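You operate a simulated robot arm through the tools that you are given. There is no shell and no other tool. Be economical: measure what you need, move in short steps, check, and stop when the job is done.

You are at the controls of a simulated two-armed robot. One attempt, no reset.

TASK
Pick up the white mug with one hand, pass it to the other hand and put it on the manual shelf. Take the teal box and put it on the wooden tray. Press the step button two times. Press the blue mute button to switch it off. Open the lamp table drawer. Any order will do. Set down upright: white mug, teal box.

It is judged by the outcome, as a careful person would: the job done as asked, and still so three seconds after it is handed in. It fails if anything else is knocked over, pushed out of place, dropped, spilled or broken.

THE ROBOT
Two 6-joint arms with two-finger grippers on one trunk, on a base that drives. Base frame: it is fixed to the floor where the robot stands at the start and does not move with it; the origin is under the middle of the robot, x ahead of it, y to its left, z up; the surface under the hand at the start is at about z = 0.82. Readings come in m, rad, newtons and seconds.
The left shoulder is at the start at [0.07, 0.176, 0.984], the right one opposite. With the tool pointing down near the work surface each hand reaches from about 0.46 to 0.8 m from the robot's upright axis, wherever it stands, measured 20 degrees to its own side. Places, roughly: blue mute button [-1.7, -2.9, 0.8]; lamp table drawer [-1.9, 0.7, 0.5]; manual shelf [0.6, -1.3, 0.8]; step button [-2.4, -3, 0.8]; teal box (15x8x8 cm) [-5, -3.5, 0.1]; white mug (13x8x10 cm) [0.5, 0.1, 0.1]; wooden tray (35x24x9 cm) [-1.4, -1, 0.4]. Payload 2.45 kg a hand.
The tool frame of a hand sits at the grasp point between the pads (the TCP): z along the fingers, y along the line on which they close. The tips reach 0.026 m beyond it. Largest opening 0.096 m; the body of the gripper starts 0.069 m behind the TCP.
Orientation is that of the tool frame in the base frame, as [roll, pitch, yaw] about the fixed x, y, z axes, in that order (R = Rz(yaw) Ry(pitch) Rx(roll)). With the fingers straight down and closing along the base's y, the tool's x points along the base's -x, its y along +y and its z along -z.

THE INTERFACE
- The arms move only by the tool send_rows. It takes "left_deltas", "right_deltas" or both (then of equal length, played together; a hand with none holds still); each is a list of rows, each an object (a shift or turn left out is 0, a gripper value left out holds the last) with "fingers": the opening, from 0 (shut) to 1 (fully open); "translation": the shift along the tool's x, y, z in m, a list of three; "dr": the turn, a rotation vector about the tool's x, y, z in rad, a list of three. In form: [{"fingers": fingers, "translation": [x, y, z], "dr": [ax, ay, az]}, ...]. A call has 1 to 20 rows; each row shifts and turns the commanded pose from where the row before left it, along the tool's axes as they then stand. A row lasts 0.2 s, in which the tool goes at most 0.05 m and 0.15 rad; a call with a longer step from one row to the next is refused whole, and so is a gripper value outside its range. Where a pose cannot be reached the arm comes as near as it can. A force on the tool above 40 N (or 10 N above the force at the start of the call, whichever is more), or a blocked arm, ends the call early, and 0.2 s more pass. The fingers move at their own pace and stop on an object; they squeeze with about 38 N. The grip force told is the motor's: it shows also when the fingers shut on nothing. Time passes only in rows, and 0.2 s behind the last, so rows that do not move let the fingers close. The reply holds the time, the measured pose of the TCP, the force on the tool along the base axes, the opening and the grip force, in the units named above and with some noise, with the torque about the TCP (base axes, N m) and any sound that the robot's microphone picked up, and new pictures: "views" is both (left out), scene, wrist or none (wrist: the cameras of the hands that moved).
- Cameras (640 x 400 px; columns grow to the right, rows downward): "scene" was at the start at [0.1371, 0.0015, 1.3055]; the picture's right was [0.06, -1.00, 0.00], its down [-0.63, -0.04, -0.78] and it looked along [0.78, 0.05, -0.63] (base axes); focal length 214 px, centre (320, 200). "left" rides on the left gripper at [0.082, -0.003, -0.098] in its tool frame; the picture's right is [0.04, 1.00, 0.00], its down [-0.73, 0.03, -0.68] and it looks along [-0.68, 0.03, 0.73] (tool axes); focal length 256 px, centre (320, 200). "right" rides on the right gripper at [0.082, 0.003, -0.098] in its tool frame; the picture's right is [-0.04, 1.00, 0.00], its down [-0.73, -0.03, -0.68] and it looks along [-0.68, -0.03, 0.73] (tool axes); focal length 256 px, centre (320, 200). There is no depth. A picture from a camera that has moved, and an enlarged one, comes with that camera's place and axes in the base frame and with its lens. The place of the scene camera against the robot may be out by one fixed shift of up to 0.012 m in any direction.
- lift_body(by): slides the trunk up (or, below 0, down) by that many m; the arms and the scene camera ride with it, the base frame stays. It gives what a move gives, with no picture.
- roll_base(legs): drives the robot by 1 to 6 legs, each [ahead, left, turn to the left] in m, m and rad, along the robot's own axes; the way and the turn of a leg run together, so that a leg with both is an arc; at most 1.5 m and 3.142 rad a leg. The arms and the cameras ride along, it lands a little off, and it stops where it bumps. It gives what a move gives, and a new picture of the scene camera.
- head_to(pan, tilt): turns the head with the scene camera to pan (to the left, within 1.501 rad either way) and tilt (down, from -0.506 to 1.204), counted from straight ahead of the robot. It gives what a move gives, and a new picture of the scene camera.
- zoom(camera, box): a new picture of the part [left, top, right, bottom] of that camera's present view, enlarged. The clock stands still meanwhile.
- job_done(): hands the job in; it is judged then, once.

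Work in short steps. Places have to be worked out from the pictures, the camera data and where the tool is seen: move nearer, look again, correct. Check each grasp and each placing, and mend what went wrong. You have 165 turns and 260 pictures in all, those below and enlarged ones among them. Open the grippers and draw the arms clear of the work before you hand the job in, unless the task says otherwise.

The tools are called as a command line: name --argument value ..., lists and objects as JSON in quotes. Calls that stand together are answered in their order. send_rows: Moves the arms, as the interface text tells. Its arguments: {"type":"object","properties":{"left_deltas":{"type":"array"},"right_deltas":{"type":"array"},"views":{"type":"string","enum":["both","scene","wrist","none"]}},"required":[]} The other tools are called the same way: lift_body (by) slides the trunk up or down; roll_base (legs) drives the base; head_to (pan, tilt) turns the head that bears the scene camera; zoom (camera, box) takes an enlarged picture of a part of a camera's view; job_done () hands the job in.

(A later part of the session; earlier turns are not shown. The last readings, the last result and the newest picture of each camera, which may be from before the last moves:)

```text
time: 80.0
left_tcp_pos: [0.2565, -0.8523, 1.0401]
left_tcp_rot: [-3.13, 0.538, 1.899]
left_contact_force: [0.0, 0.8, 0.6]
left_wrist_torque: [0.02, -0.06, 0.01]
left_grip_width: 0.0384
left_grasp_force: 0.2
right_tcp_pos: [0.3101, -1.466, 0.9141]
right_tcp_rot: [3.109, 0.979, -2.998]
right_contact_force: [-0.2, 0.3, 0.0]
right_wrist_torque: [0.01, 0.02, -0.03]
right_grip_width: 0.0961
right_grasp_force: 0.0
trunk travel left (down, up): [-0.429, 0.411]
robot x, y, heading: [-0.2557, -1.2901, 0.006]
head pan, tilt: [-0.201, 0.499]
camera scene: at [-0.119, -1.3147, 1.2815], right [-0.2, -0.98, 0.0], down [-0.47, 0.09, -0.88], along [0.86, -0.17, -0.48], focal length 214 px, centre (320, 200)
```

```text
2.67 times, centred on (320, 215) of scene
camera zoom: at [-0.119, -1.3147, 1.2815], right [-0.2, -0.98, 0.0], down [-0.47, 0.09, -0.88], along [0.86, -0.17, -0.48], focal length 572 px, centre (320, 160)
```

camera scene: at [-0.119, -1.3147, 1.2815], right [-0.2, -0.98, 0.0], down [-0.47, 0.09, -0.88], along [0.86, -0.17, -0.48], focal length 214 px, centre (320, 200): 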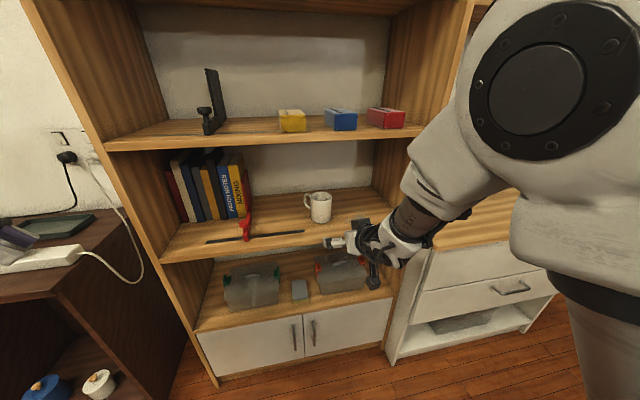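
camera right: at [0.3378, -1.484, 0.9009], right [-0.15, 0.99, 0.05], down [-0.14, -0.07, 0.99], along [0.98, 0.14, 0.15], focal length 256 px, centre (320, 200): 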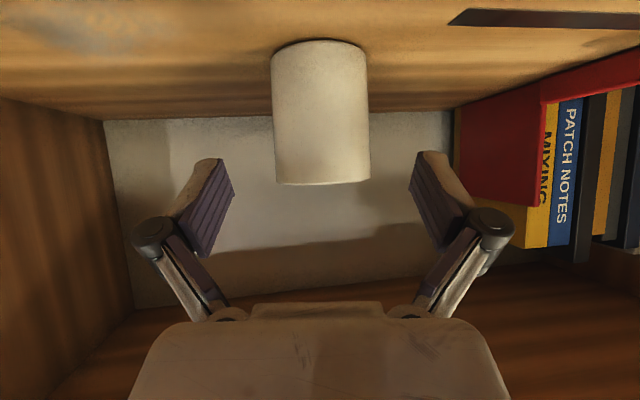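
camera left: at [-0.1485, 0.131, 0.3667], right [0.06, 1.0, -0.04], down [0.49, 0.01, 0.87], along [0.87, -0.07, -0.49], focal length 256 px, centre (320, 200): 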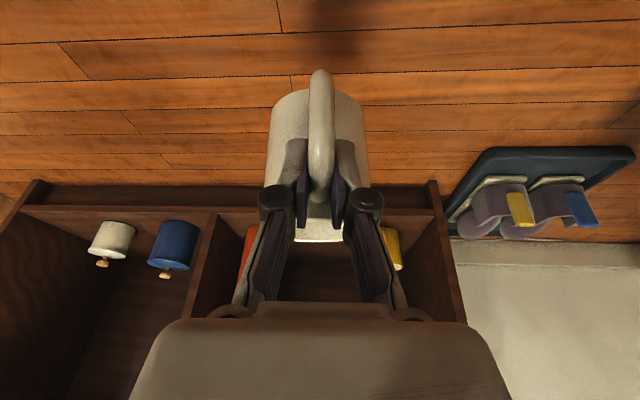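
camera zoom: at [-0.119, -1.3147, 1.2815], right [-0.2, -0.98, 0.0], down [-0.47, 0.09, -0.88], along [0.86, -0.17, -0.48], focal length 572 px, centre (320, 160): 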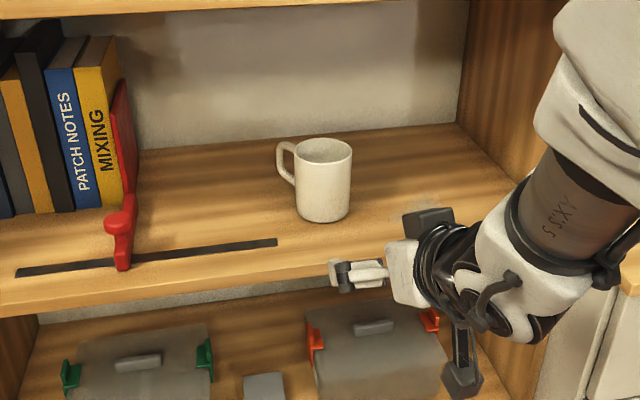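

The white mug stands upright on the manual shelf. Now return both hands to tool-down, then head for the button desk.

send_rows --left_deltas '[{"dr": [0, 0.134, 0]}, {"dr": [0, 0.134, 0]}, {"dr": [0, 0.134, 0]}, {"dr": [0, 0.134, 0]}, {"dr": [0, 0, -0.138]}, {"dr": [0, 0, -0.138]}, {"dr": [0, 0, -0.138]}, {"dr": [0, 0, -0.138]}, {"dr": [0, 0, -0.138]}, {"dr": [0, 0, -0.138]}, {"dr": [0, 0, -0.138]}, {"dr": [0, 0, -0.138]}, {"dr": [0, 0, -0.138]}]' --right_deltas '[{"dr": [0, 0.14, 0]}, {"dr": [0, 0.14, 0]}, {"dr": [0, 0.14, 0]}, {"dr": [0, 0.14, 0]}, {"dr": [0, 0.14, 0]}, {"dr": [0, 0.14, 0]}, {"dr": [0, 0.14, 0]}, {"dr": [0, 0, 0.14]}, {}, {}, {}, {}, {}]' --views "none"

head_to --pan -1.5 --tilt 0.4

```text
time: 82.8
left_tcp_pos: [0.2574, -0.8508, 1.0397]
left_tcp_rot: [-3.139, -0.01, 3.138]
left_contact_force: [-0.1, 0.5, -0.6]
left_wrist_torque: [0.05, -0.01, -0.01]
left_grip_width: 0.0382
left_grasp_force: 0.1
right_tcp_pos: [0.3095, -1.4603, 0.913]
right_tcp_rot: [3.088, 0.082, -3.096]
right_contact_force: [-0.3, 0.1, 0.3]
right_wrist_torque: [0.01, 0.02, -0.02]
right_grip_width: 0.0959
right_grasp_force: 0.1
right hand out of reach, approached as far as the arm can: row 3
trunk travel left (down, up): [-0.429, 0.411]
robot x, y, heading: [-0.2615, -1.2945, 0.006]
head pan, tilt: [-0.201, 0.499]
```

```text
time: 84.2
left_tcp_pos: [0.2573, -0.8529, 1.0392]
left_tcp_rot: [-3.138, -0.008, 3.135]
left_contact_force: [-0.4, 0.0, 0.0]
left_wrist_torque: [-0.02, 0.01, 0.0]
left_grip_width: 0.0385
left_grasp_force: 0.1
right_tcp_pos: [0.3087, -1.4603, 0.9136]
right_tcp_rot: [3.088, 0.085, -3.096]
right_contact_force: [0.0, 0.4, 0.0]
right_wrist_torque: [0.02, 0.0, 0.0]
right_grip_width: 0.0959
right_grasp_force: 0.0
trunk travel left (down, up): [-0.429, 0.411]
robot x, y, heading: [-0.2585, -1.2939, -0.0]
head pan, tilt: [-1.499, 0.4]
camera scene: at [-0.2, -1.3893, 1.2905], right [-1.0, -0.08, 0.0], down [-0.03, 0.39, -0.92], along [0.07, -0.92, -0.39], focal length 214 px, centre (320, 200)
```

scene: 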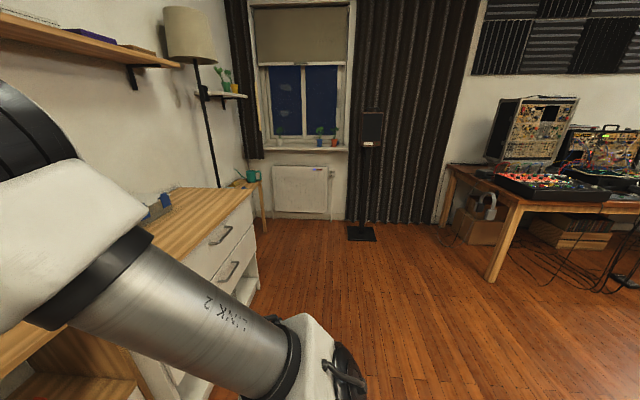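

Desk with the synths is to the right; floor between is free. Turn right 90°, go ahead and look.

roll_base --legs '[[0, 0, -1.571], [0.9, 0, 0]]'

head_to --pan -0.9 --tilt 0.4

```text
time: 86.2
left_tcp_pos: [0.3827, -1.1271, 1.0496]
left_tcp_rot: [-3.142, -0.008, 2.675]
left_contact_force: [-48.0, 1.6, 9.3]
left_wrist_torque: [-0.2, -5.72, -0.27]
left_grip_width: 0.0382
left_grasp_force: 0.1
right_tcp_pos: [0.1645, -1.6947, 0.9184]
right_tcp_rot: [3.082, 0.094, 2.727]
right_contact_force: [-0.2, 0.1, 0.9]
right_wrist_torque: [0.01, -0.03, -0.05]
right_grip_width: 0.0959
right_grasp_force: 0.1
trunk travel left (down, up): [-0.429, 0.411]
robot x, y, heading: [-0.2561, -1.2936, -0.46]
head pan, tilt: [-1.499, 0.4]
stopped in leg 1: the force on the tool passed its limit at 171 N (the readings are from after the stop); the commanded pose is now the measured one
camera scene: at [-0.2627, -1.4049, 1.2906], right [-0.93, 0.38, -0.01], down [0.16, 0.36, -0.92], along [-0.34, -0.85, -0.39], focal length 214 px, centre (320, 200)
```

scene: 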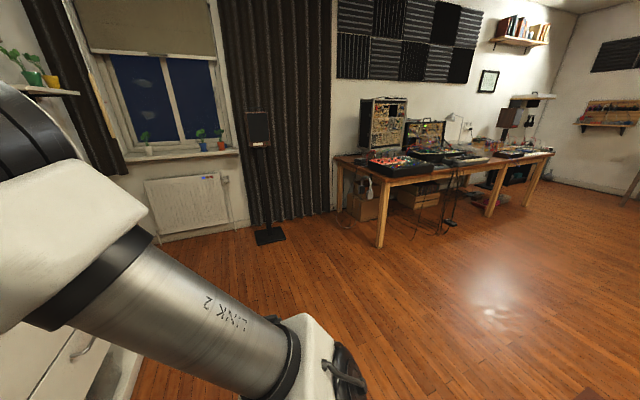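

```text
time: 87.2
left_tcp_pos: [0.3823, -1.1277, 1.0498]
left_tcp_rot: [3.142, -0.007, 2.674]
left_contact_force: [-60.6, 1.4, 10.6]
left_wrist_torque: [-0.28, -7.15, -0.36]
left_grip_width: 0.0384
left_grasp_force: 0.0
right_tcp_pos: [0.1627, -1.6956, 0.9191]
right_tcp_rot: [3.083, 0.097, 2.724]
right_contact_force: [0.2, 0.1, -0.5]
right_wrist_torque: [-0.03, 0.0, 0.01]
right_grip_width: 0.0962
right_grasp_force: 0.1
trunk travel left (down, up): [-0.429, 0.411]
robot x, y, heading: [-0.2638, -1.289, -0.457]
head pan, tilt: [-0.901, 0.4]
camera scene: at [-0.2097, -1.4092, 1.2912], right [-0.98, -0.21, -0.01], down [-0.07, 0.38, -0.92], along [0.2, -0.9, -0.39], focal length 214 px, centre (320, 200)
```

scene: 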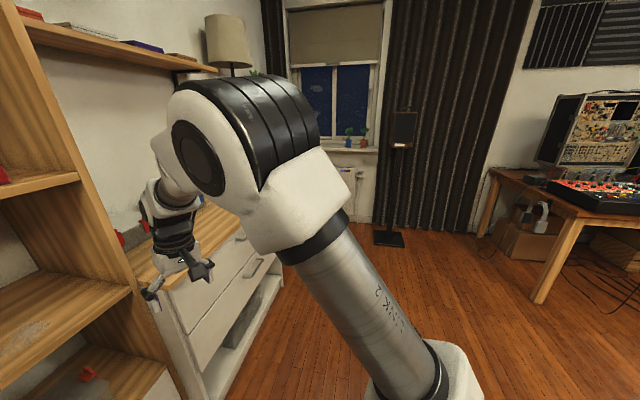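

The left hand bumped the bookcase front during the turn. Turn back to relieve it, then check the bookcase and tuck the left arm.

roll_base --legs '[[0, 0, 0.35]]'

head_to --pan 0.15 --tilt 0.4

```text
time: 88.7
left_tcp_pos: [0.2975, -0.9086, 1.0405]
left_tcp_rot: [-3.135, -0.017, 3.029]
left_contact_force: [-0.4, 0.7, -0.5]
left_wrist_torque: [-0.04, -0.02, 0.01]
left_grip_width: 0.0383
left_grasp_force: 0.0
right_tcp_pos: [0.2861, -1.5181, 0.9136]
right_tcp_rot: [3.086, 0.083, 3.08]
right_contact_force: [-0.1, 0.1, -0.1]
right_wrist_torque: [0.02, 0.02, -0.01]
right_grip_width: 0.0958
right_grasp_force: 0.1
trunk travel left (down, up): [-0.429, 0.411]
robot x, y, heading: [-0.2594, -1.2925, -0.112]
head pan, tilt: [-0.901, 0.4]
camera scene: at [-0.1595, -1.3791, 1.2905], right [-0.84, -0.54, 0.0], down [-0.21, 0.33, -0.92], along [0.49, -0.78, -0.39], focal length 214 px, centre (320, 200)
```

scene: 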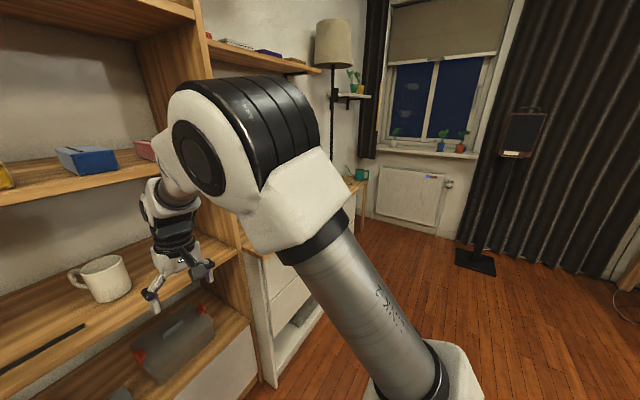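

```text
time: 90.0
left_tcp_pos: [0.2964, -0.9097, 1.041]
left_tcp_rot: [-3.136, -0.018, 3.028]
left_contact_force: [-0.3, -0.4, 0.1]
left_wrist_torque: [-0.03, 0.01, -0.01]
left_grip_width: 0.0385
left_grasp_force: 0.0
right_tcp_pos: [0.2861, -1.5187, 0.9138]
right_tcp_rot: [3.086, 0.084, 3.078]
right_contact_force: [0.1, -0.1, 0.5]
right_wrist_torque: [0.0, 0.0, -0.01]
right_grip_width: 0.0961
right_grasp_force: 0.1
trunk travel left (down, up): [-0.429, 0.411]
robot x, y, heading: [-0.2593, -1.2897, -0.1]
head pan, tilt: [0.15, 0.4]
camera scene: at [-0.1167, -1.2976, 1.2905], right [0.04, -1.0, 0.0], down [-0.39, -0.02, -0.92], along [0.92, 0.04, -0.39], focal length 214 px, centre (320, 200)
```

scene: 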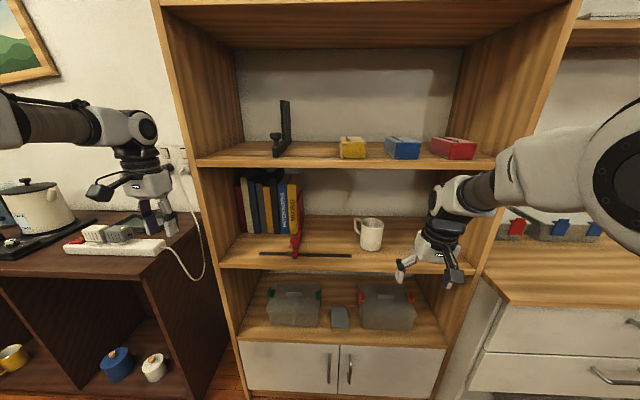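

Nothing was displaced. Tuck the left hand in toward the body before turning.

send_rows --left_deltas '[{"translation": [0.02, -0.036, 0]}, {"translation": [0.02, -0.036, 0]}, {"translation": [0.02, -0.036, 0]}, {"translation": [0.02, -0.036, 0]}, {"translation": [0.01, -0.036, 0]}, {}]' --right_deltas '[{"translation": [0.01, 0, 0], "dr": [0.05, 0, 0]}, {"translation": [0.02, 0, 0], "dr": [0, 0.08, 0]}, {"translation": [0.02, 0, 0]}, {"translation": [0.02, 0, 0]}, {"translation": [0.01, 0, 0]}, {}]' --views "none"

roll_base --legs '[[-0.05, 0, 0], [0, 0, -0.35]]'

```text
time: 91.4
left_tcp_pos: [0.235, -1.0824, 1.0355]
left_tcp_rot: [-3.134, -0.02, 3.027]
left_contact_force: [0.9, 0.0, -0.5]
left_wrist_torque: [-0.05, 0.02, -0.01]
left_grip_width: 0.0383
left_grasp_force: 0.0
left hand out of reach, approached as far as the arm can: row 3, 4, 5
right_tcp_pos: [0.2058, -1.5131, 0.9104]
right_tcp_rot: [3.138, 0.004, 3.077]
right_contact_force: [0.0, 0.2, 0.1]
right_wrist_torque: [-0.02, 0.03, 0.01]
right_grip_width: 0.0961
right_grasp_force: 0.1
trunk travel left (down, up): [-0.429, 0.411]
robot x, y, heading: [-0.2617, -1.2905, -0.104]
head pan, tilt: [0.15, 0.4]
```

```text
time: 93.4
left_tcp_pos: [0.2271, -1.265, 1.0351]
left_tcp_rot: [-3.137, -0.02, 2.672]
left_contact_force: [0.8, -0.9, 0.7]
left_wrist_torque: [0.0, -0.02, 0.03]
left_grip_width: 0.0384
left_grasp_force: 0.1
right_tcp_pos: [0.0507, -1.6575, 0.9098]
right_tcp_rot: [3.137, 0.005, 2.723]
right_contact_force: [-0.6, 0.2, -0.4]
right_wrist_torque: [0.03, 0.01, -0.02]
right_grip_width: 0.096
right_grasp_force: 0.0
trunk travel left (down, up): [-0.429, 0.411]
robot x, y, heading: [-0.3095, -1.284, -0.463]
head pan, tilt: [0.15, 0.4]
camera scene: at [-0.1758, -1.3422, 1.2905], right [-0.31, -0.95, 0.0], down [-0.37, 0.12, -0.92], along [0.88, -0.28, -0.39], focal length 214 px, centre (320, 200)
```

scene: 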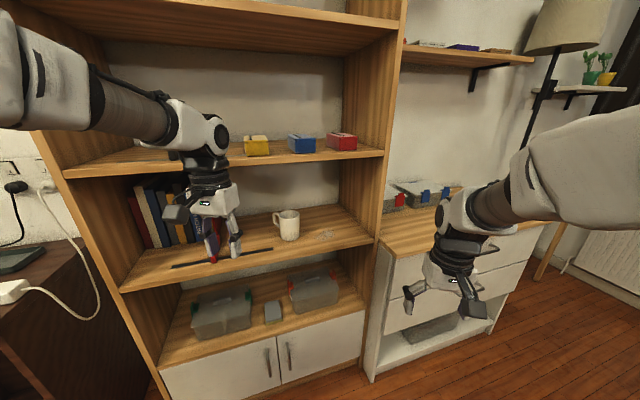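

Clear now. Drive away from the bookcase along −y keeping heading, then finish the turn in the open floor.

roll_base --legs '[[0.24, -0.68, 0], [0, 0, -1.108]]'

head_to --pan -0.7 --tilt 0.4

```text
time: 100.3
left_tcp_pos: [-0.1378, -2.4923, 1.0361]
left_tcp_rot: [-3.135, -0.018, 1.57]
left_contact_force: [-0.1, -0.4, -0.6]
left_wrist_torque: [0.01, 0.02, 0.01]
left_grip_width: 0.0384
left_grasp_force: 0.1
right_tcp_pos: [-0.568, -2.511, 0.9108]
right_tcp_rot: [3.137, 0.004, 1.617]
right_contact_force: [0.5, 0.8, 0.2]
right_wrist_torque: [0.03, 0.01, -0.02]
right_grip_width: 0.0962
right_grasp_force: 0.0
trunk travel left (down, up): [-0.429, 0.411]
robot x, y, heading: [-0.3954, -2.0229, -1.565]
head pan, tilt: [0.15, 0.4]
camera scene: at [-0.3831, -2.1685, 1.2905], right [-0.99, -0.15, 0.0], down [-0.06, 0.38, -0.92], along [0.14, -0.91, -0.39], focal length 214 px, centre (320, 200)
```

scene: 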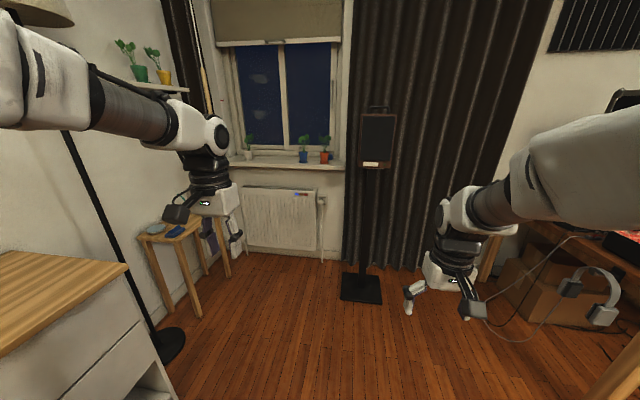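

```text
time: 101.5
left_tcp_pos: [-0.1374, -2.4911, 1.0358]
left_tcp_rot: [-3.136, -0.019, 1.569]
left_contact_force: [0.3, -0.4, -0.7]
left_wrist_torque: [-0.03, 0.02, -0.01]
left_grip_width: 0.0385
left_grasp_force: 0.0
right_tcp_pos: [-0.5679, -2.5106, 0.9099]
right_tcp_rot: [3.136, 0.005, 1.617]
right_contact_force: [0.2, -0.2, 0.0]
right_wrist_torque: [0.0, 0.03, 0.02]
right_grip_width: 0.0964
right_grasp_force: 0.0
trunk travel left (down, up): [-0.429, 0.411]
robot x, y, heading: [-0.3968, -2.0218, -1.565]
head pan, tilt: [-0.7, 0.4]
camera scene: at [-0.4565, -2.1481, 1.2905], right [-0.77, 0.64, 0.0], down [0.25, 0.3, -0.92], along [-0.59, -0.71, -0.39], focal length 214 px, centre (320, 200)
```

scene: 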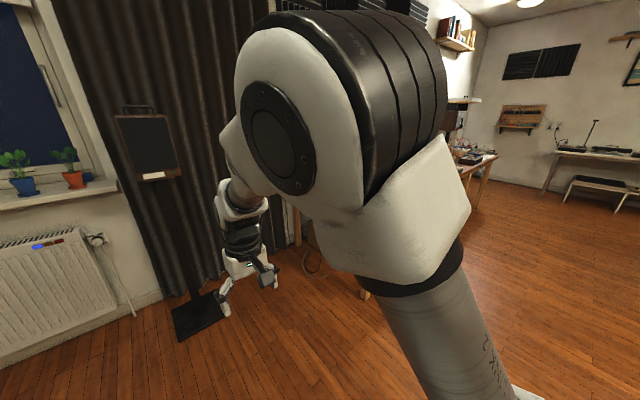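

Strafe right along the desk (hands at y≈−2.5, desk edge ≈−2.75).

roll_base --legs '[[0, -0.8, 0], [0, -0.75, 0]]'

head_to --pan 0.0 --tilt 0.6

```text
time: 109.3
left_tcp_pos: [-1.6685, -2.4919, 1.0347]
left_tcp_rot: [-3.135, -0.02, 1.564]
left_contact_force: [-0.9, 0.9, -0.3]
left_wrist_torque: [0.02, -0.02, 0.05]
left_grip_width: 0.0381
left_grasp_force: 0.2
right_tcp_pos: [-2.0991, -2.5097, 0.9106]
right_tcp_rot: [3.137, 0.007, 1.616]
right_contact_force: [-0.1, -0.5, 0.1]
right_wrist_torque: [0.01, 0.02, 0.01]
right_grip_width: 0.0957
right_grasp_force: 0.1
trunk travel left (down, up): [-0.429, 0.411]
robot x, y, heading: [-1.9289, -2.0224, -1.572]
head pan, tilt: [-0.7, 0.4]
camera scene: at [-1.9872, -2.1472, 1.2905], right [-0.77, 0.64, 0.0], down [0.25, 0.3, -0.92], along [-0.59, -0.71, -0.39], focal length 214 px, centre (320, 200)
```

scene: 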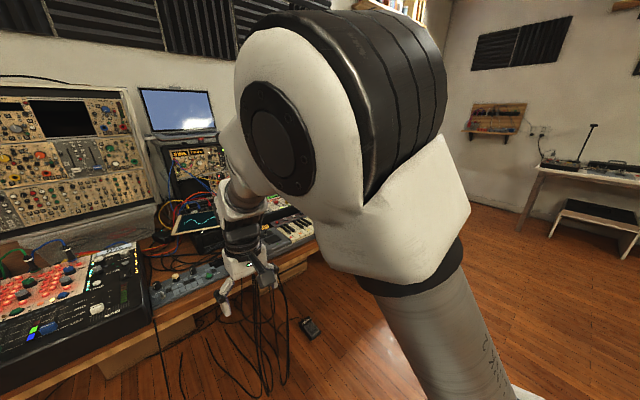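

```text
time: 110.4
left_tcp_pos: [-1.6682, -2.4917, 1.0354]
left_tcp_rot: [-3.136, -0.019, 1.566]
left_contact_force: [-0.5, 0.3, -0.2]
left_wrist_torque: [0.02, 0.01, 0.0]
left_grip_width: 0.0381
left_grasp_force: 0.0
right_tcp_pos: [-2.0992, -2.5099, 0.911]
right_tcp_rot: [3.137, 0.005, 1.617]
right_contact_force: [-0.2, 0.5, 0.7]
right_wrist_torque: [0.03, -0.03, 0.02]
right_grip_width: 0.0961
right_grasp_force: 0.1
trunk travel left (down, up): [-0.429, 0.411]
robot x, y, heading: [-1.9292, -2.0222, -1.57]
head pan, tilt: [0.0, 0.6]
camera scene: at [-1.9272, -2.1646, 1.2723], right [-1.0, 0.0, 0.0], down [0.0, 0.56, -0.83], along [0.0, -0.83, -0.56], focal length 214 px, centre (320, 200)
```

scene: 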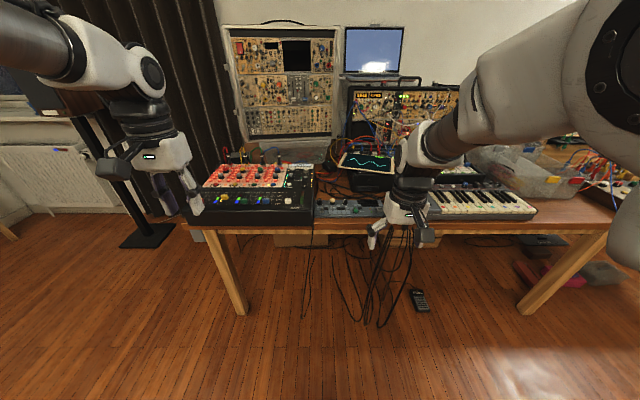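

Zoom on the two devices to find the blue mute button and step button.

zoom --camera "scene" --box '[180, 150, 340, 250]'

zoom --camera "scene" --box '[400, 150, 560, 250]'

```text
4.00 times, centred on (260, 200) of scene
camera zoom: at [-1.9272, -2.1646, 1.2723], right [-1.0, 0.0, 0.0], down [0.0, 0.56, -0.83], along [0.0, -0.83, -0.56], focal length 858 px, centre (560, 200)
```

zoom: 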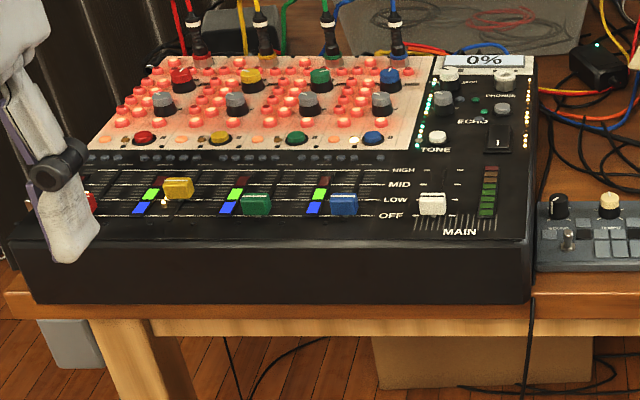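

```text
4.00 times, centred on (480, 200) of scene
camera zoom: at [-1.9272, -2.1646, 1.2723], right [-1.0, 0.0, 0.0], down [0.0, 0.56, -0.83], along [0.0, -0.83, -0.56], focal length 858 px, centre (-320, 200)
```

zoom: 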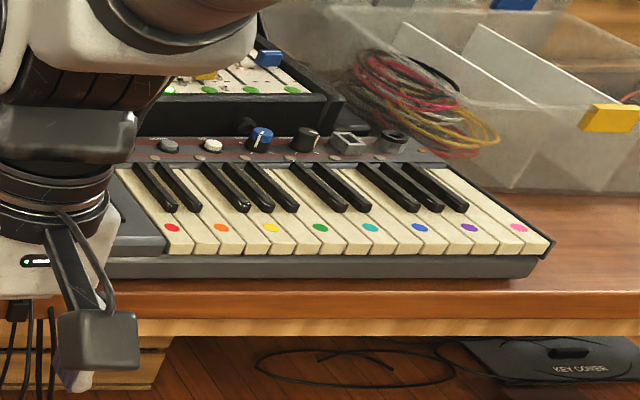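

Mixer's blue mute is likely the blue dome with the lit LED. The step button area is hidden by the right hand; look with the wrist cameras.

zoom --camera "right" --box '[0, 0, 640, 400]'

zoom --camera "left" --box '[0, 0, 640, 400]'

```text
1.00 times, centred on (320, 200) of right (not enlarged: the box is as wide or as high as the picture)
camera zoom: at [-2.0988, -2.4284, 1.0091], right [1.0, 0.01, 0.0], down [0.0, -0.73, 0.68], along [0.01, -0.68, -0.73], focal length 256 px, centre (320, 200)
```

zoom: 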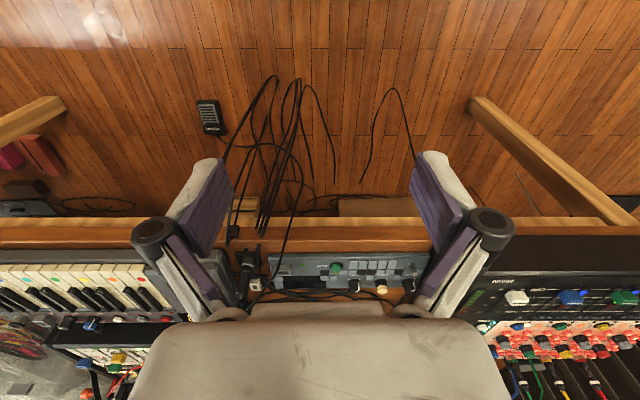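

```text
1.00 times, centred on (320, 200) of left (not enlarged: the box is as wide or as high as the picture)
camera zoom: at [-1.6709, -2.4125, 1.1355], right [1.0, 0.04, -0.01], down [0.03, -0.75, 0.66], along [0.02, -0.66, -0.75], focal length 256 px, centre (320, 200)
```

zoom: 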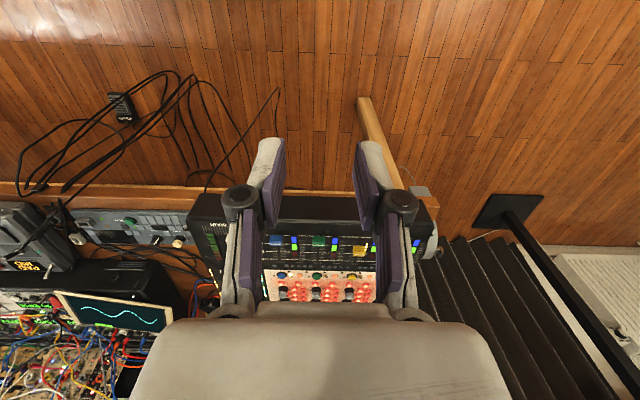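

Move the right hand up and outward to unblock the view of the keyboard region.

send_rows --right_deltas '[{"translation": [0, -0.03, -0.035]}, {"translation": [0, -0.03, -0.035]}, {"translation": [0, -0.03, -0.035]}, {"translation": [0, -0.03, -0.035]}, {"translation": [0, -0.03, -0.035]}, {"translation": [0, -0.03, -0.035]}, {}]' --views "none"

zoom --camera "scene" --box '[300, 120, 540, 270]'

```text
time: 112.0
left_tcp_pos: [-1.6679, -2.4909, 1.0349]
left_tcp_rot: [-3.136, -0.02, 1.565]
left_contact_force: [0.5, 0.0, 0.5]
left_wrist_torque: [-0.02, -0.03, 0.01]
left_grip_width: 0.0385
left_grasp_force: 0.0
right_tcp_pos: [-2.2805, -2.5184, 1.1141]
right_tcp_rot: [3.138, 0.002, 1.618]
right_contact_force: [-0.6, 0.1, 0.1]
right_wrist_torque: [0.04, 0.0, 0.0]
right_grip_width: 0.0962
right_grasp_force: 0.1
trunk travel left (down, up): [-0.429, 0.411]
robot x, y, heading: [-1.9302, -2.0236, -1.563]
head pan, tilt: [0.0, 0.6]
```

```text
2.67 times, centred on (420, 195) of scene
camera zoom: at [-1.9265, -2.1647, 1.2722], right [-1.0, 0.0, 0.0], down [0.0, 0.57, -0.82], along [0.0, -0.82, -0.57], focal length 572 px, centre (53, 213)
```

zoom: 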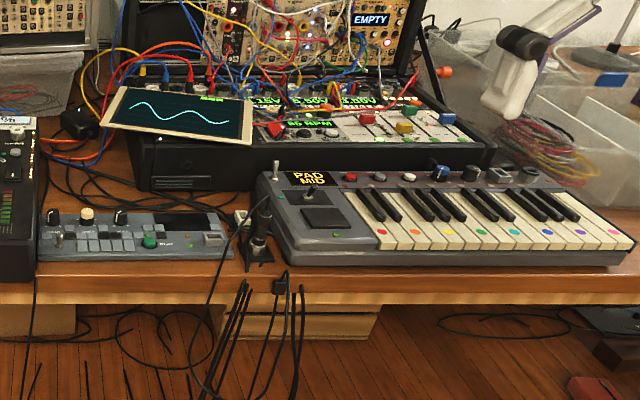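

zoom --camera "scene" --box '[390, 165, 510, 240]'

zoom --camera "scene" --box '[420, 175, 476, 210]'

```text
5.33 times, centred on (450, 202) of scene
camera zoom: at [-1.9265, -2.1647, 1.2722], right [-1.0, 0.0, 0.0], down [0.0, 0.57, -0.82], along [0.0, -0.82, -0.57], focal length 1144 px, centre (-373, 187)
```

zoom: 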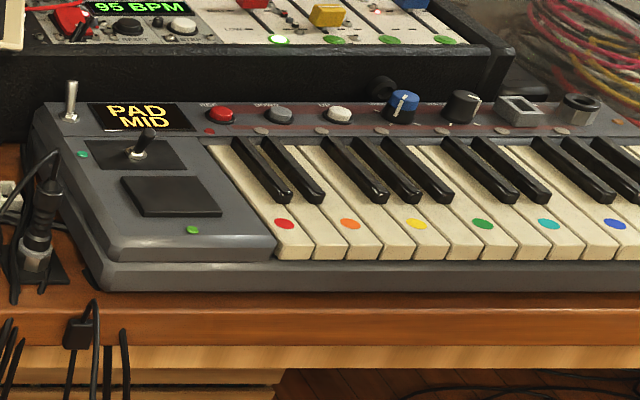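

```text
11.43 times, centred on (448, 192) of scene
camera zoom: at [-1.9265, -2.1647, 1.2722], right [-1.0, 0.0, 0.0], down [0.0, 0.57, -0.82], along [0.0, -0.82, -0.57], focal length 2451 px, centre (-1143, 286)
```

zoom: 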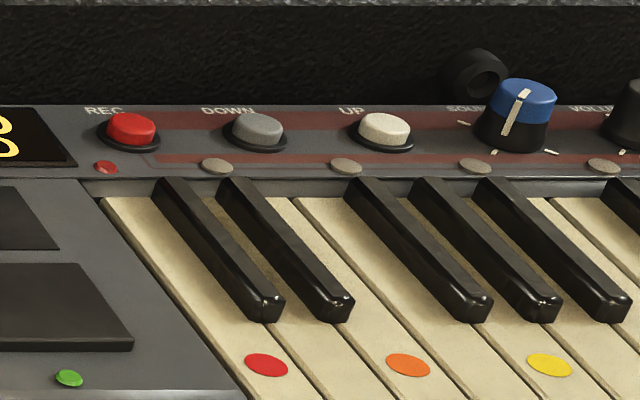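

The keyboard has REC/DOWN/UP. The box behind with "95 BPM" has a black and a white labelled button; zoom.

zoom --camera "scene" --box '[392, 155, 448, 190]'

zoom --camera "scene" --box '[310, 185, 400, 241]'

```text
11.43 times, centred on (420, 172) of scene
camera zoom: at [-1.9265, -2.1647, 1.2722], right [-1.0, 0.0, 0.0], down [0.0, 0.57, -0.82], along [0.0, -0.82, -0.57], focal length 2451 px, centre (-823, 514)
```

zoom: 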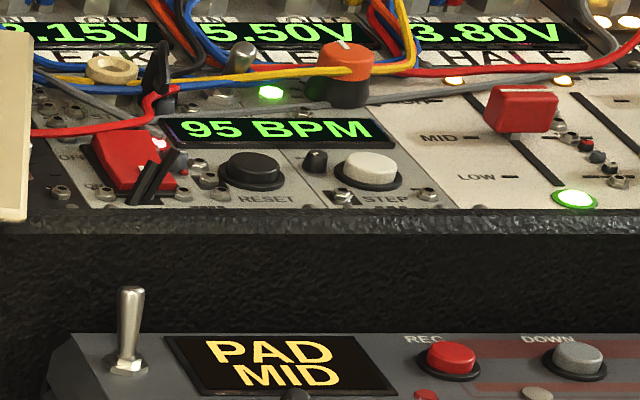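

```text
7.11 times, centred on (355, 213) of scene
camera zoom: at [-1.9265, -2.1647, 1.2722], right [-1.0, 0.0, 0.0], down [0.0, 0.57, -0.82], along [0.0, -0.82, -0.57], focal length 1525 px, centre (71, 108)
```

zoom: 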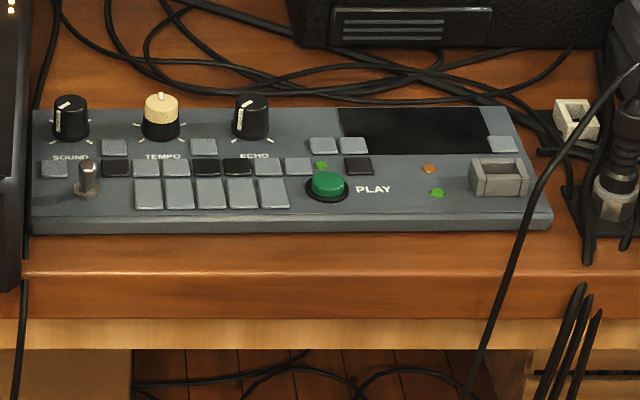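

STEP is the white button on the rack box at about [-2.385, -3.02, 0.85]. Now look closely at the mixer's mute buttons.

zoom --camera "scene" --box '[236, 165, 316, 215]'

zoom --camera "left" --box '[210, 180, 430, 318]'

```text
8.00 times, centred on (276, 190) of scene
camera zoom: at [-1.9265, -2.1647, 1.2722], right [-1.0, 0.0, 0.0], down [0.0, 0.57, -0.82], along [0.0, -0.82, -0.57], focal length 1716 px, centre (672, 280)
```

zoom: 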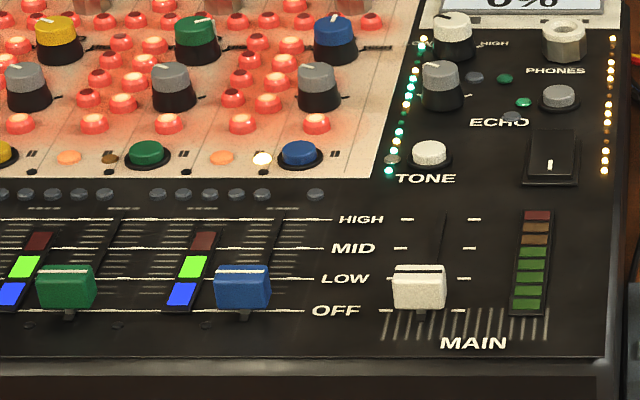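

```text
2.90 times, centred on (320, 249) of left
camera zoom: at [-1.6704, -2.4126, 1.1353], right [1.0, 0.04, -0.01], down [0.03, -0.75, 0.66], along [0.02, -0.66, -0.75], focal length 742 px, centre (320, 58)
```

zoom: 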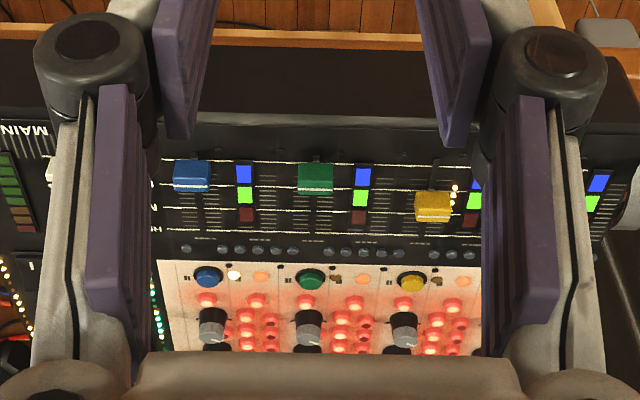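

Blue mute triangulates to about [-1.739, -2.91, 0.83] (its LED is lit). Close both grippers and drive 0.3 m closer.

send_rows --left_deltas '[{"fingers": 0}, {}, {}]' --right_deltas '[{"fingers": 0}, {}, {}]' --views "none"

roll_base --legs '[[0.28, 0, 0]]'

zoom --camera "left" --box '[160, 100, 480, 300]'

```text
time: 112.8
left_tcp_pos: [-1.6674, -2.4913, 1.0351]
left_tcp_rot: [-3.137, -0.02, 1.566]
left_contact_force: [-0.2, -0.5, 0.8]
left_wrist_torque: [-0.02, 0.01, 0.01]
left_grip_width: 0.0
left_grasp_force: 28.5
right_tcp_pos: [-2.2802, -2.5198, 1.1135]
right_tcp_rot: [3.136, 0.005, 1.617]
right_contact_force: [0.0, -0.4, 0.2]
right_wrist_torque: [-0.04, 0.03, 0.0]
right_grip_width: 0.0
right_grasp_force: 28.9
trunk travel left (down, up): [-0.429, 0.411]
robot x, y, heading: [-1.9277, -2.0236, -1.569]
head pan, tilt: [0.0, 0.6]
```

```text
time: 114.8
left_tcp_pos: [-1.6635, -2.7758, 1.0352]
left_tcp_rot: [-3.138, -0.018, 1.575]
left_contact_force: [0.9, -0.4, 0.1]
left_wrist_torque: [0.04, 0.01, 0.0]
left_grip_width: 0.0
left_grasp_force: 28.4
right_tcp_pos: [-2.2742, -2.8086, 1.1132]
right_tcp_rot: [3.137, 0.002, 1.624]
right_contact_force: [-0.6, 0.5, 1.0]
right_wrist_torque: [0.05, 0.0, -0.01]
right_grip_width: 0.0
right_grasp_force: 28.7
trunk travel left (down, up): [-0.429, 0.411]
robot x, y, heading: [-1.9296, -2.3036, -1.56]
head pan, tilt: [0.0, 0.6]
camera scene: at [-1.924, -2.4505, 1.2722], right [-1.0, -0.01, 0.0], down [-0.01, 0.57, -0.82], along [0.01, -0.82, -0.57], focal length 214 px, centre (320, 200)
```

scene: 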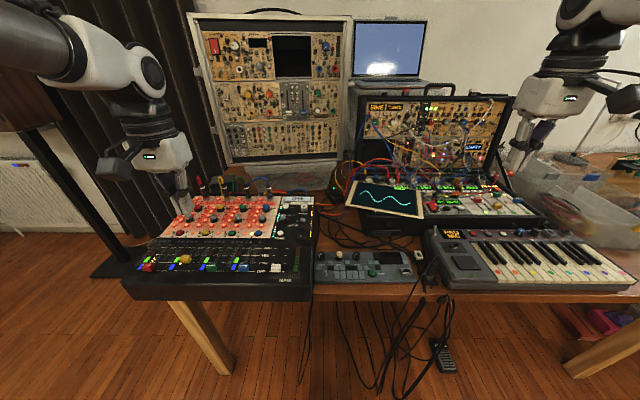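

```text
2.00 times, centred on (320, 200) of left
camera zoom: at [-1.6657, -2.6962, 1.1353], right [1.0, 0.04, -0.01], down [0.04, -0.75, 0.66], along [0.03, -0.66, -0.75], focal length 512 px, centre (320, 200)
```

zoom: 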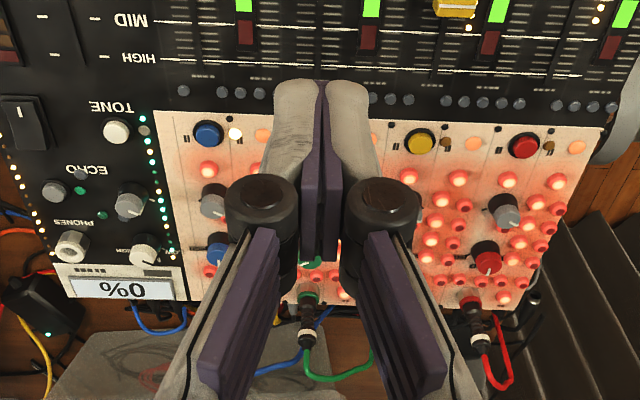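

Refined mute position ≈ [-1.737, -2.907]. Bring the closed left fingertips above it to hover.

send_rows --left_deltas '[{"dr": [0, -0.018, 0]}, {"translation": [-0.0328, -0.0184, 0]}, {"translation": [-0.0328, -0.0184, 0]}, {"translation": [-0.0328, -0.0184, 0]}, {"translation": [-0.0328, -0.0184, 0]}, {"translation": [0, 0, 0.04]}, {"translation": [0, 0, 0.04]}, {"translation": [0, 0, 0.035]}, {}]' --views "wrist"

zoom --camera "scene" --box '[180, 190, 320, 278]'

```text
time: 116.8
left_tcp_pos: [-1.7357, -2.9106, 0.9188]
left_tcp_rot: [-3.136, 0.0, 1.574]
left_contact_force: [0.3, 0.6, 0.2]
left_wrist_torque: [0.02, -0.01, 0.0]
left_grip_width: 0.0
left_grasp_force: 28.3
left hand out of reach, approached as far as the arm can: row 1
right_tcp_pos: [-2.2746, -2.8074, 1.1139]
right_tcp_rot: [3.138, 0.007, 1.625]
right_contact_force: [0.2, 0.5, 0.2]
right_wrist_torque: [-0.01, 0.02, 0.02]
right_grip_width: 0.0
right_grasp_force: 27.9
trunk travel left (down, up): [-0.429, 0.411]
robot x, y, heading: [-1.9273, -2.3072, -1.557]
head pan, tilt: [0.0, 0.6]
camera left: at [-1.7396, -2.8297, 1.0178], right [1.0, 0.04, -0.01], down [0.04, -0.73, 0.68], along [0.03, -0.68, -0.73], focal length 256 px, centre (320, 200)
```

left: 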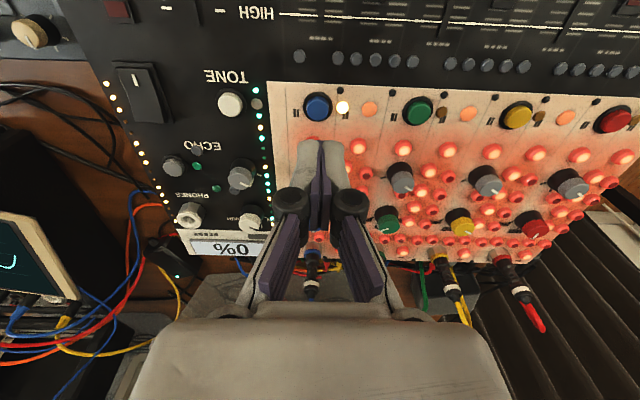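

```text
4.55 times, centred on (250, 234) of scene
camera zoom: at [-1.9242, -2.4495, 1.2723], right [-1.0, -0.01, 0.0], down [-0.01, 0.56, -0.83], along [0.01, -0.83, -0.56], focal length 975 px, centre (638, 46)
```

zoom: 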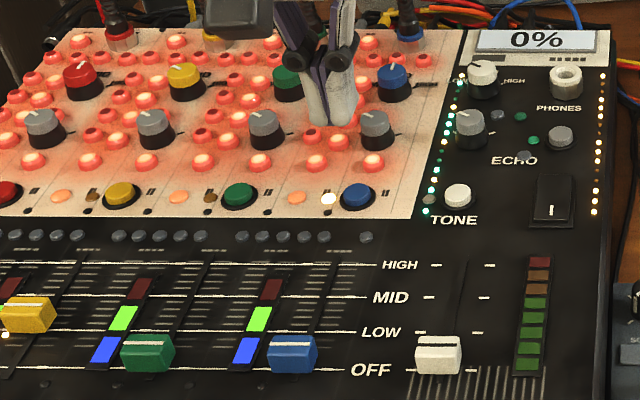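

Directly above the blue mute. Descend 3.5 cm, then look.

send_rows --left_deltas '[{"translation": [0.001, -0.002, 0.02]}, {"translation": [0, 0, 0.015]}, {}]' --views "wrist"

zoom --camera "scene" --box '[220, 205, 290, 249]'

```text
time: 117.6
left_tcp_pos: [-1.7383, -2.9078, 0.8856]
left_tcp_rot: [-3.134, 0.0, 1.574]
left_contact_force: [0.3, -0.2, 0.3]
left_wrist_torque: [0.03, 0.0, -0.02]
left_grip_width: 0.0002
left_grasp_force: 28.4
right_tcp_pos: [-2.2732, -2.8085, 1.1126]
right_tcp_rot: [3.136, 0.003, 1.625]
right_contact_force: [0.1, 0.1, -0.4]
right_wrist_torque: [0.0, 0.0, 0.01]
right_grip_width: 0.0001
right_grasp_force: 28.2
trunk travel left (down, up): [-0.429, 0.411]
robot x, y, heading: [-1.9267, -2.3076, -1.558]
head pan, tilt: [0.0, 0.6]
camera left: at [-1.7413, -2.8267, 0.9838], right [1.0, 0.04, -0.01], down [0.04, -0.73, 0.68], along [0.03, -0.68, -0.73], focal length 256 px, centre (320, 200)
```

left: 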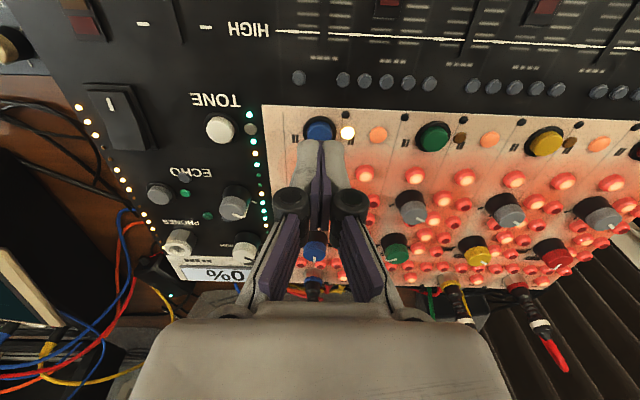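

```text
9.09 times, centred on (255, 227) of scene
camera zoom: at [-1.9241, -2.4498, 1.2723], right [-1.0, -0.01, 0.0], down [-0.01, 0.56, -0.82], along [0.01, -0.82, -0.57], focal length 1950 px, centre (911, -46)
```

zoom: 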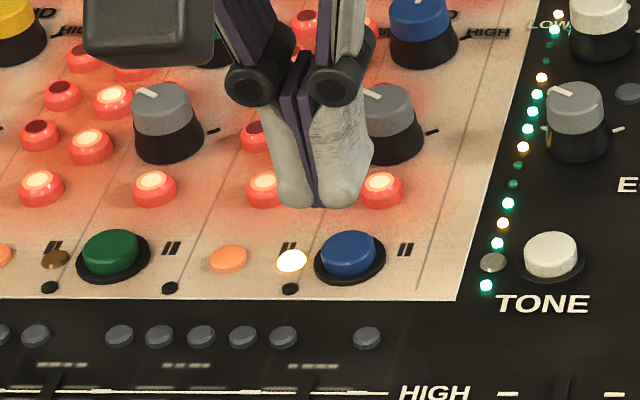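

Shift 3 mm toward −x and press down in small rows, watching force and LED.

send_rows --left_deltas '[{"translation": [0, -0.003, 0.008]}, {"translation": [0, 0, 0.008]}, {"translation": [0, 0, 0.004]}, {}]' --views "none"

zoom --camera "scene" --box '[220, 205, 290, 249]'

```text
time: 118.6
left_tcp_pos: [-1.7415, -2.9079, 0.8655]
left_tcp_rot: [-3.136, -0.002, 1.574]
left_contact_force: [0.4, -0.2, -0.6]
left_wrist_torque: [0.01, 0.02, 0.0]
left_grip_width: 0.0
left_grasp_force: 28.2
right_tcp_pos: [-2.2745, -2.8078, 1.1139]
right_tcp_rot: [3.136, 0.007, 1.626]
right_contact_force: [0.2, 0.0, 0.0]
right_wrist_torque: [0.0, 0.01, -0.01]
right_grip_width: 0.0
right_grasp_force: 28.9
trunk travel left (down, up): [-0.429, 0.411]
robot x, y, heading: [-1.9249, -2.3092, -1.56]
head pan, tilt: [0.0, 0.6]
```

```text
9.09 times, centred on (255, 227) of scene
camera zoom: at [-1.9241, -2.4499, 1.2722], right [-1.0, -0.01, 0.0], down [-0.01, 0.57, -0.82], along [0.01, -0.82, -0.57], focal length 1950 px, centre (911, -46)
```

zoom: 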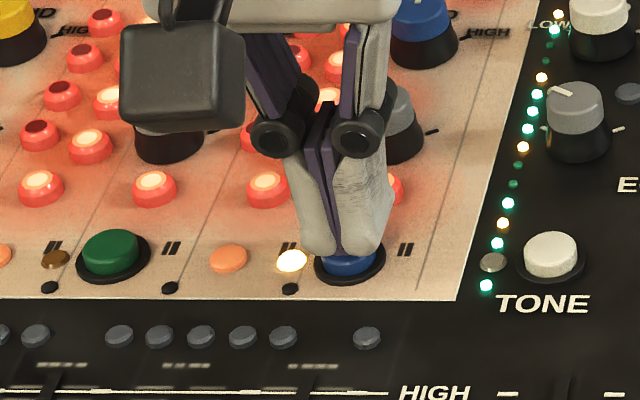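

Tip is right on the button, about to touch. Press a few millimetres further and stop on the LED change.

send_rows --left_deltas '[{"translation": [0.002, -0.001, 0.003]}, {"translation": [0, 0, 0.003]}, {}]' --views "none"

zoom --camera "scene" --box '[220, 205, 290, 249]'

```text
time: 119.4
left_tcp_pos: [-1.7428, -2.9064, 0.8591]
left_tcp_rot: [-3.135, -0.001, 1.574]
left_contact_force: [-0.3, -0.3, 0.2]
left_wrist_torque: [0.01, 0.01, 0.03]
left_grip_width: 0.0
left_grasp_force: 28.8
right_tcp_pos: [-2.2748, -2.8077, 1.1131]
right_tcp_rot: [3.137, 0.006, 1.625]
right_contact_force: [-1.0, -0.6, 0.1]
right_wrist_torque: [0.01, 0.02, 0.0]
right_grip_width: 0.0002
right_grasp_force: 27.9
trunk travel left (down, up): [-0.429, 0.411]
robot x, y, heading: [-1.928, -2.3093, -1.557]
head pan, tilt: [0.0, 0.6]
```

```text
9.09 times, centred on (255, 227) of scene
camera zoom: at [-1.9241, -2.4498, 1.2722], right [-1.0, -0.01, 0.0], down [-0.01, 0.57, -0.82], along [0.01, -0.82, -0.57], focal length 1950 px, centre (911, -46)
```

zoom: 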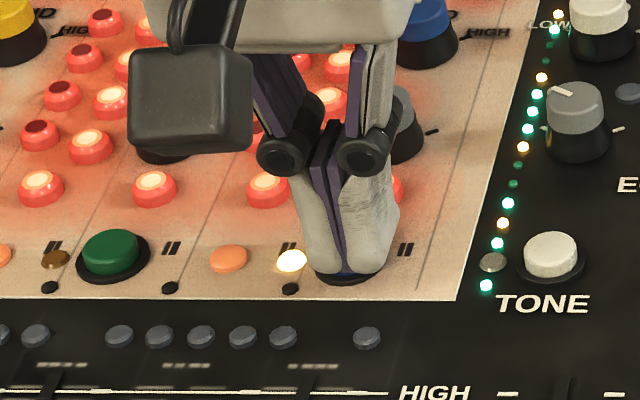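

No contact yet; continue downward slowly.

send_rows --left_deltas '[{"translation": [-0.001, 0.001, 0.003]}, {"translation": [0, 0, 0.003]}, {}]' --views "none"

zoom --camera "scene" --box '[220, 205, 290, 249]'

```text
time: 120.2
left_tcp_pos: [-1.7411, -2.9071, 0.8544]
left_tcp_rot: [-3.135, -0.001, 1.576]
left_contact_force: [-0.3, -0.4, 2.3]
left_wrist_torque: [-0.03, 0.01, 0.0]
left_grip_width: 0.0063
left_grasp_force: 28.9
right_tcp_pos: [-2.2749, -2.8079, 1.1137]
right_tcp_rot: [3.138, 0.005, 1.626]
right_contact_force: [0.2, -0.2, -0.3]
right_wrist_torque: [0.01, 0.0, -0.01]
right_grip_width: 0.0
right_grasp_force: 28.3
trunk travel left (down, up): [-0.429, 0.411]
robot x, y, heading: [-1.9282, -2.3063, -1.557]
head pan, tilt: [0.0, 0.6]
heard: click
```

```text
9.09 times, centred on (255, 227) of scene
camera zoom: at [-1.9241, -2.4498, 1.2723], right [-1.0, -0.01, 0.0], down [-0.01, 0.56, -0.82], along [0.01, -0.82, -0.57], focal length 1950 px, centre (911, -46)
```

zoom: 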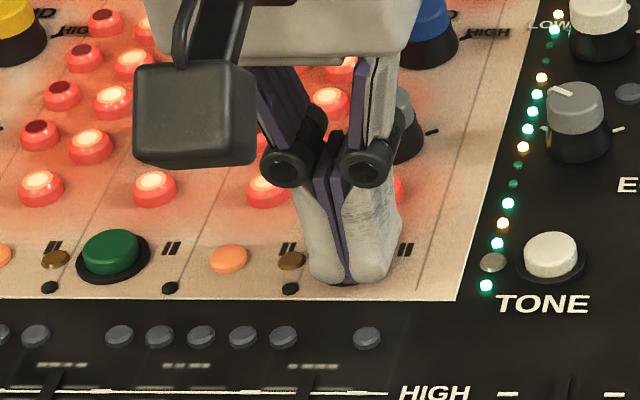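

Click heard and the LED went off. Raise the left hand straight up and back, and verify.

send_rows --left_deltas '[{"translation": [0, 0, -0.02]}, {"translation": [0, 0, -0.04]}, {"translation": [0, 0, -0.045]}, {"translation": [0, 0, -0.045]}, {"translation": [0.04, 0, -0.02]}, {"translation": [0.045, 0, 0]}, {"translation": [0.045, 0, 0]}, {}]' --views "none"

zoom --camera "scene" --box '[220, 205, 290, 249]'

zoom --camera "right" --box '[160, 100, 480, 300]'

```text
time: 122.0
left_tcp_pos: [-1.7376, -2.7777, 1.0233]
left_tcp_rot: [-3.137, -0.001, 1.574]
left_contact_force: [-0.9, -0.4, 0.1]
left_wrist_torque: [0.03, -0.02, -0.01]
left_grip_width: 0.0
left_grasp_force: 28.9
right_tcp_pos: [-2.2742, -2.8084, 1.1135]
right_tcp_rot: [3.137, 0.003, 1.625]
right_contact_force: [0.1, 0.2, 0.4]
right_wrist_torque: [0.03, 0.01, 0.01]
right_grip_width: 0.0
right_grasp_force: 28.7
trunk travel left (down, up): [-0.429, 0.411]
robot x, y, heading: [-1.9291, -2.3052, -1.564]
head pan, tilt: [0.0, 0.6]
```

```text
9.09 times, centred on (255, 227) of scene
camera zoom: at [-1.9238, -2.4513, 1.272], right [-1.0, -0.01, 0.0], down [-0.01, 0.57, -0.82], along [0.01, -0.82, -0.57], focal length 1950 px, centre (911, -46)
```

zoom: 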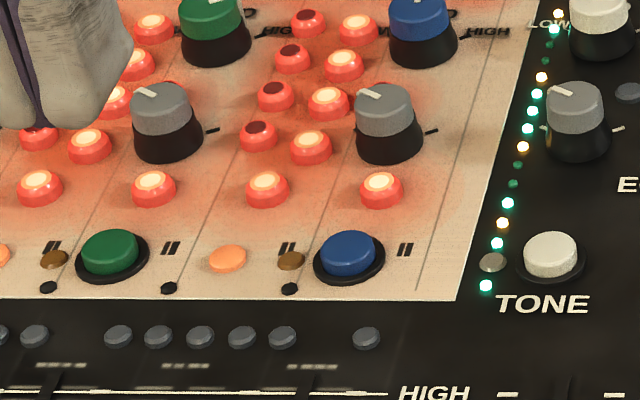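

```text
2.00 times, centred on (320, 200) of right
camera zoom: at [-2.275, -2.7275, 1.2118], right [1.0, 0.01, 0.0], down [0.01, -0.73, 0.68], along [0.01, -0.68, -0.73], focal length 512 px, centre (320, 200)
```

zoom: 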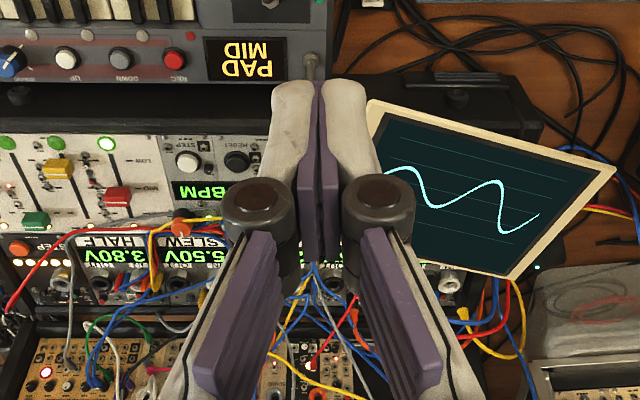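

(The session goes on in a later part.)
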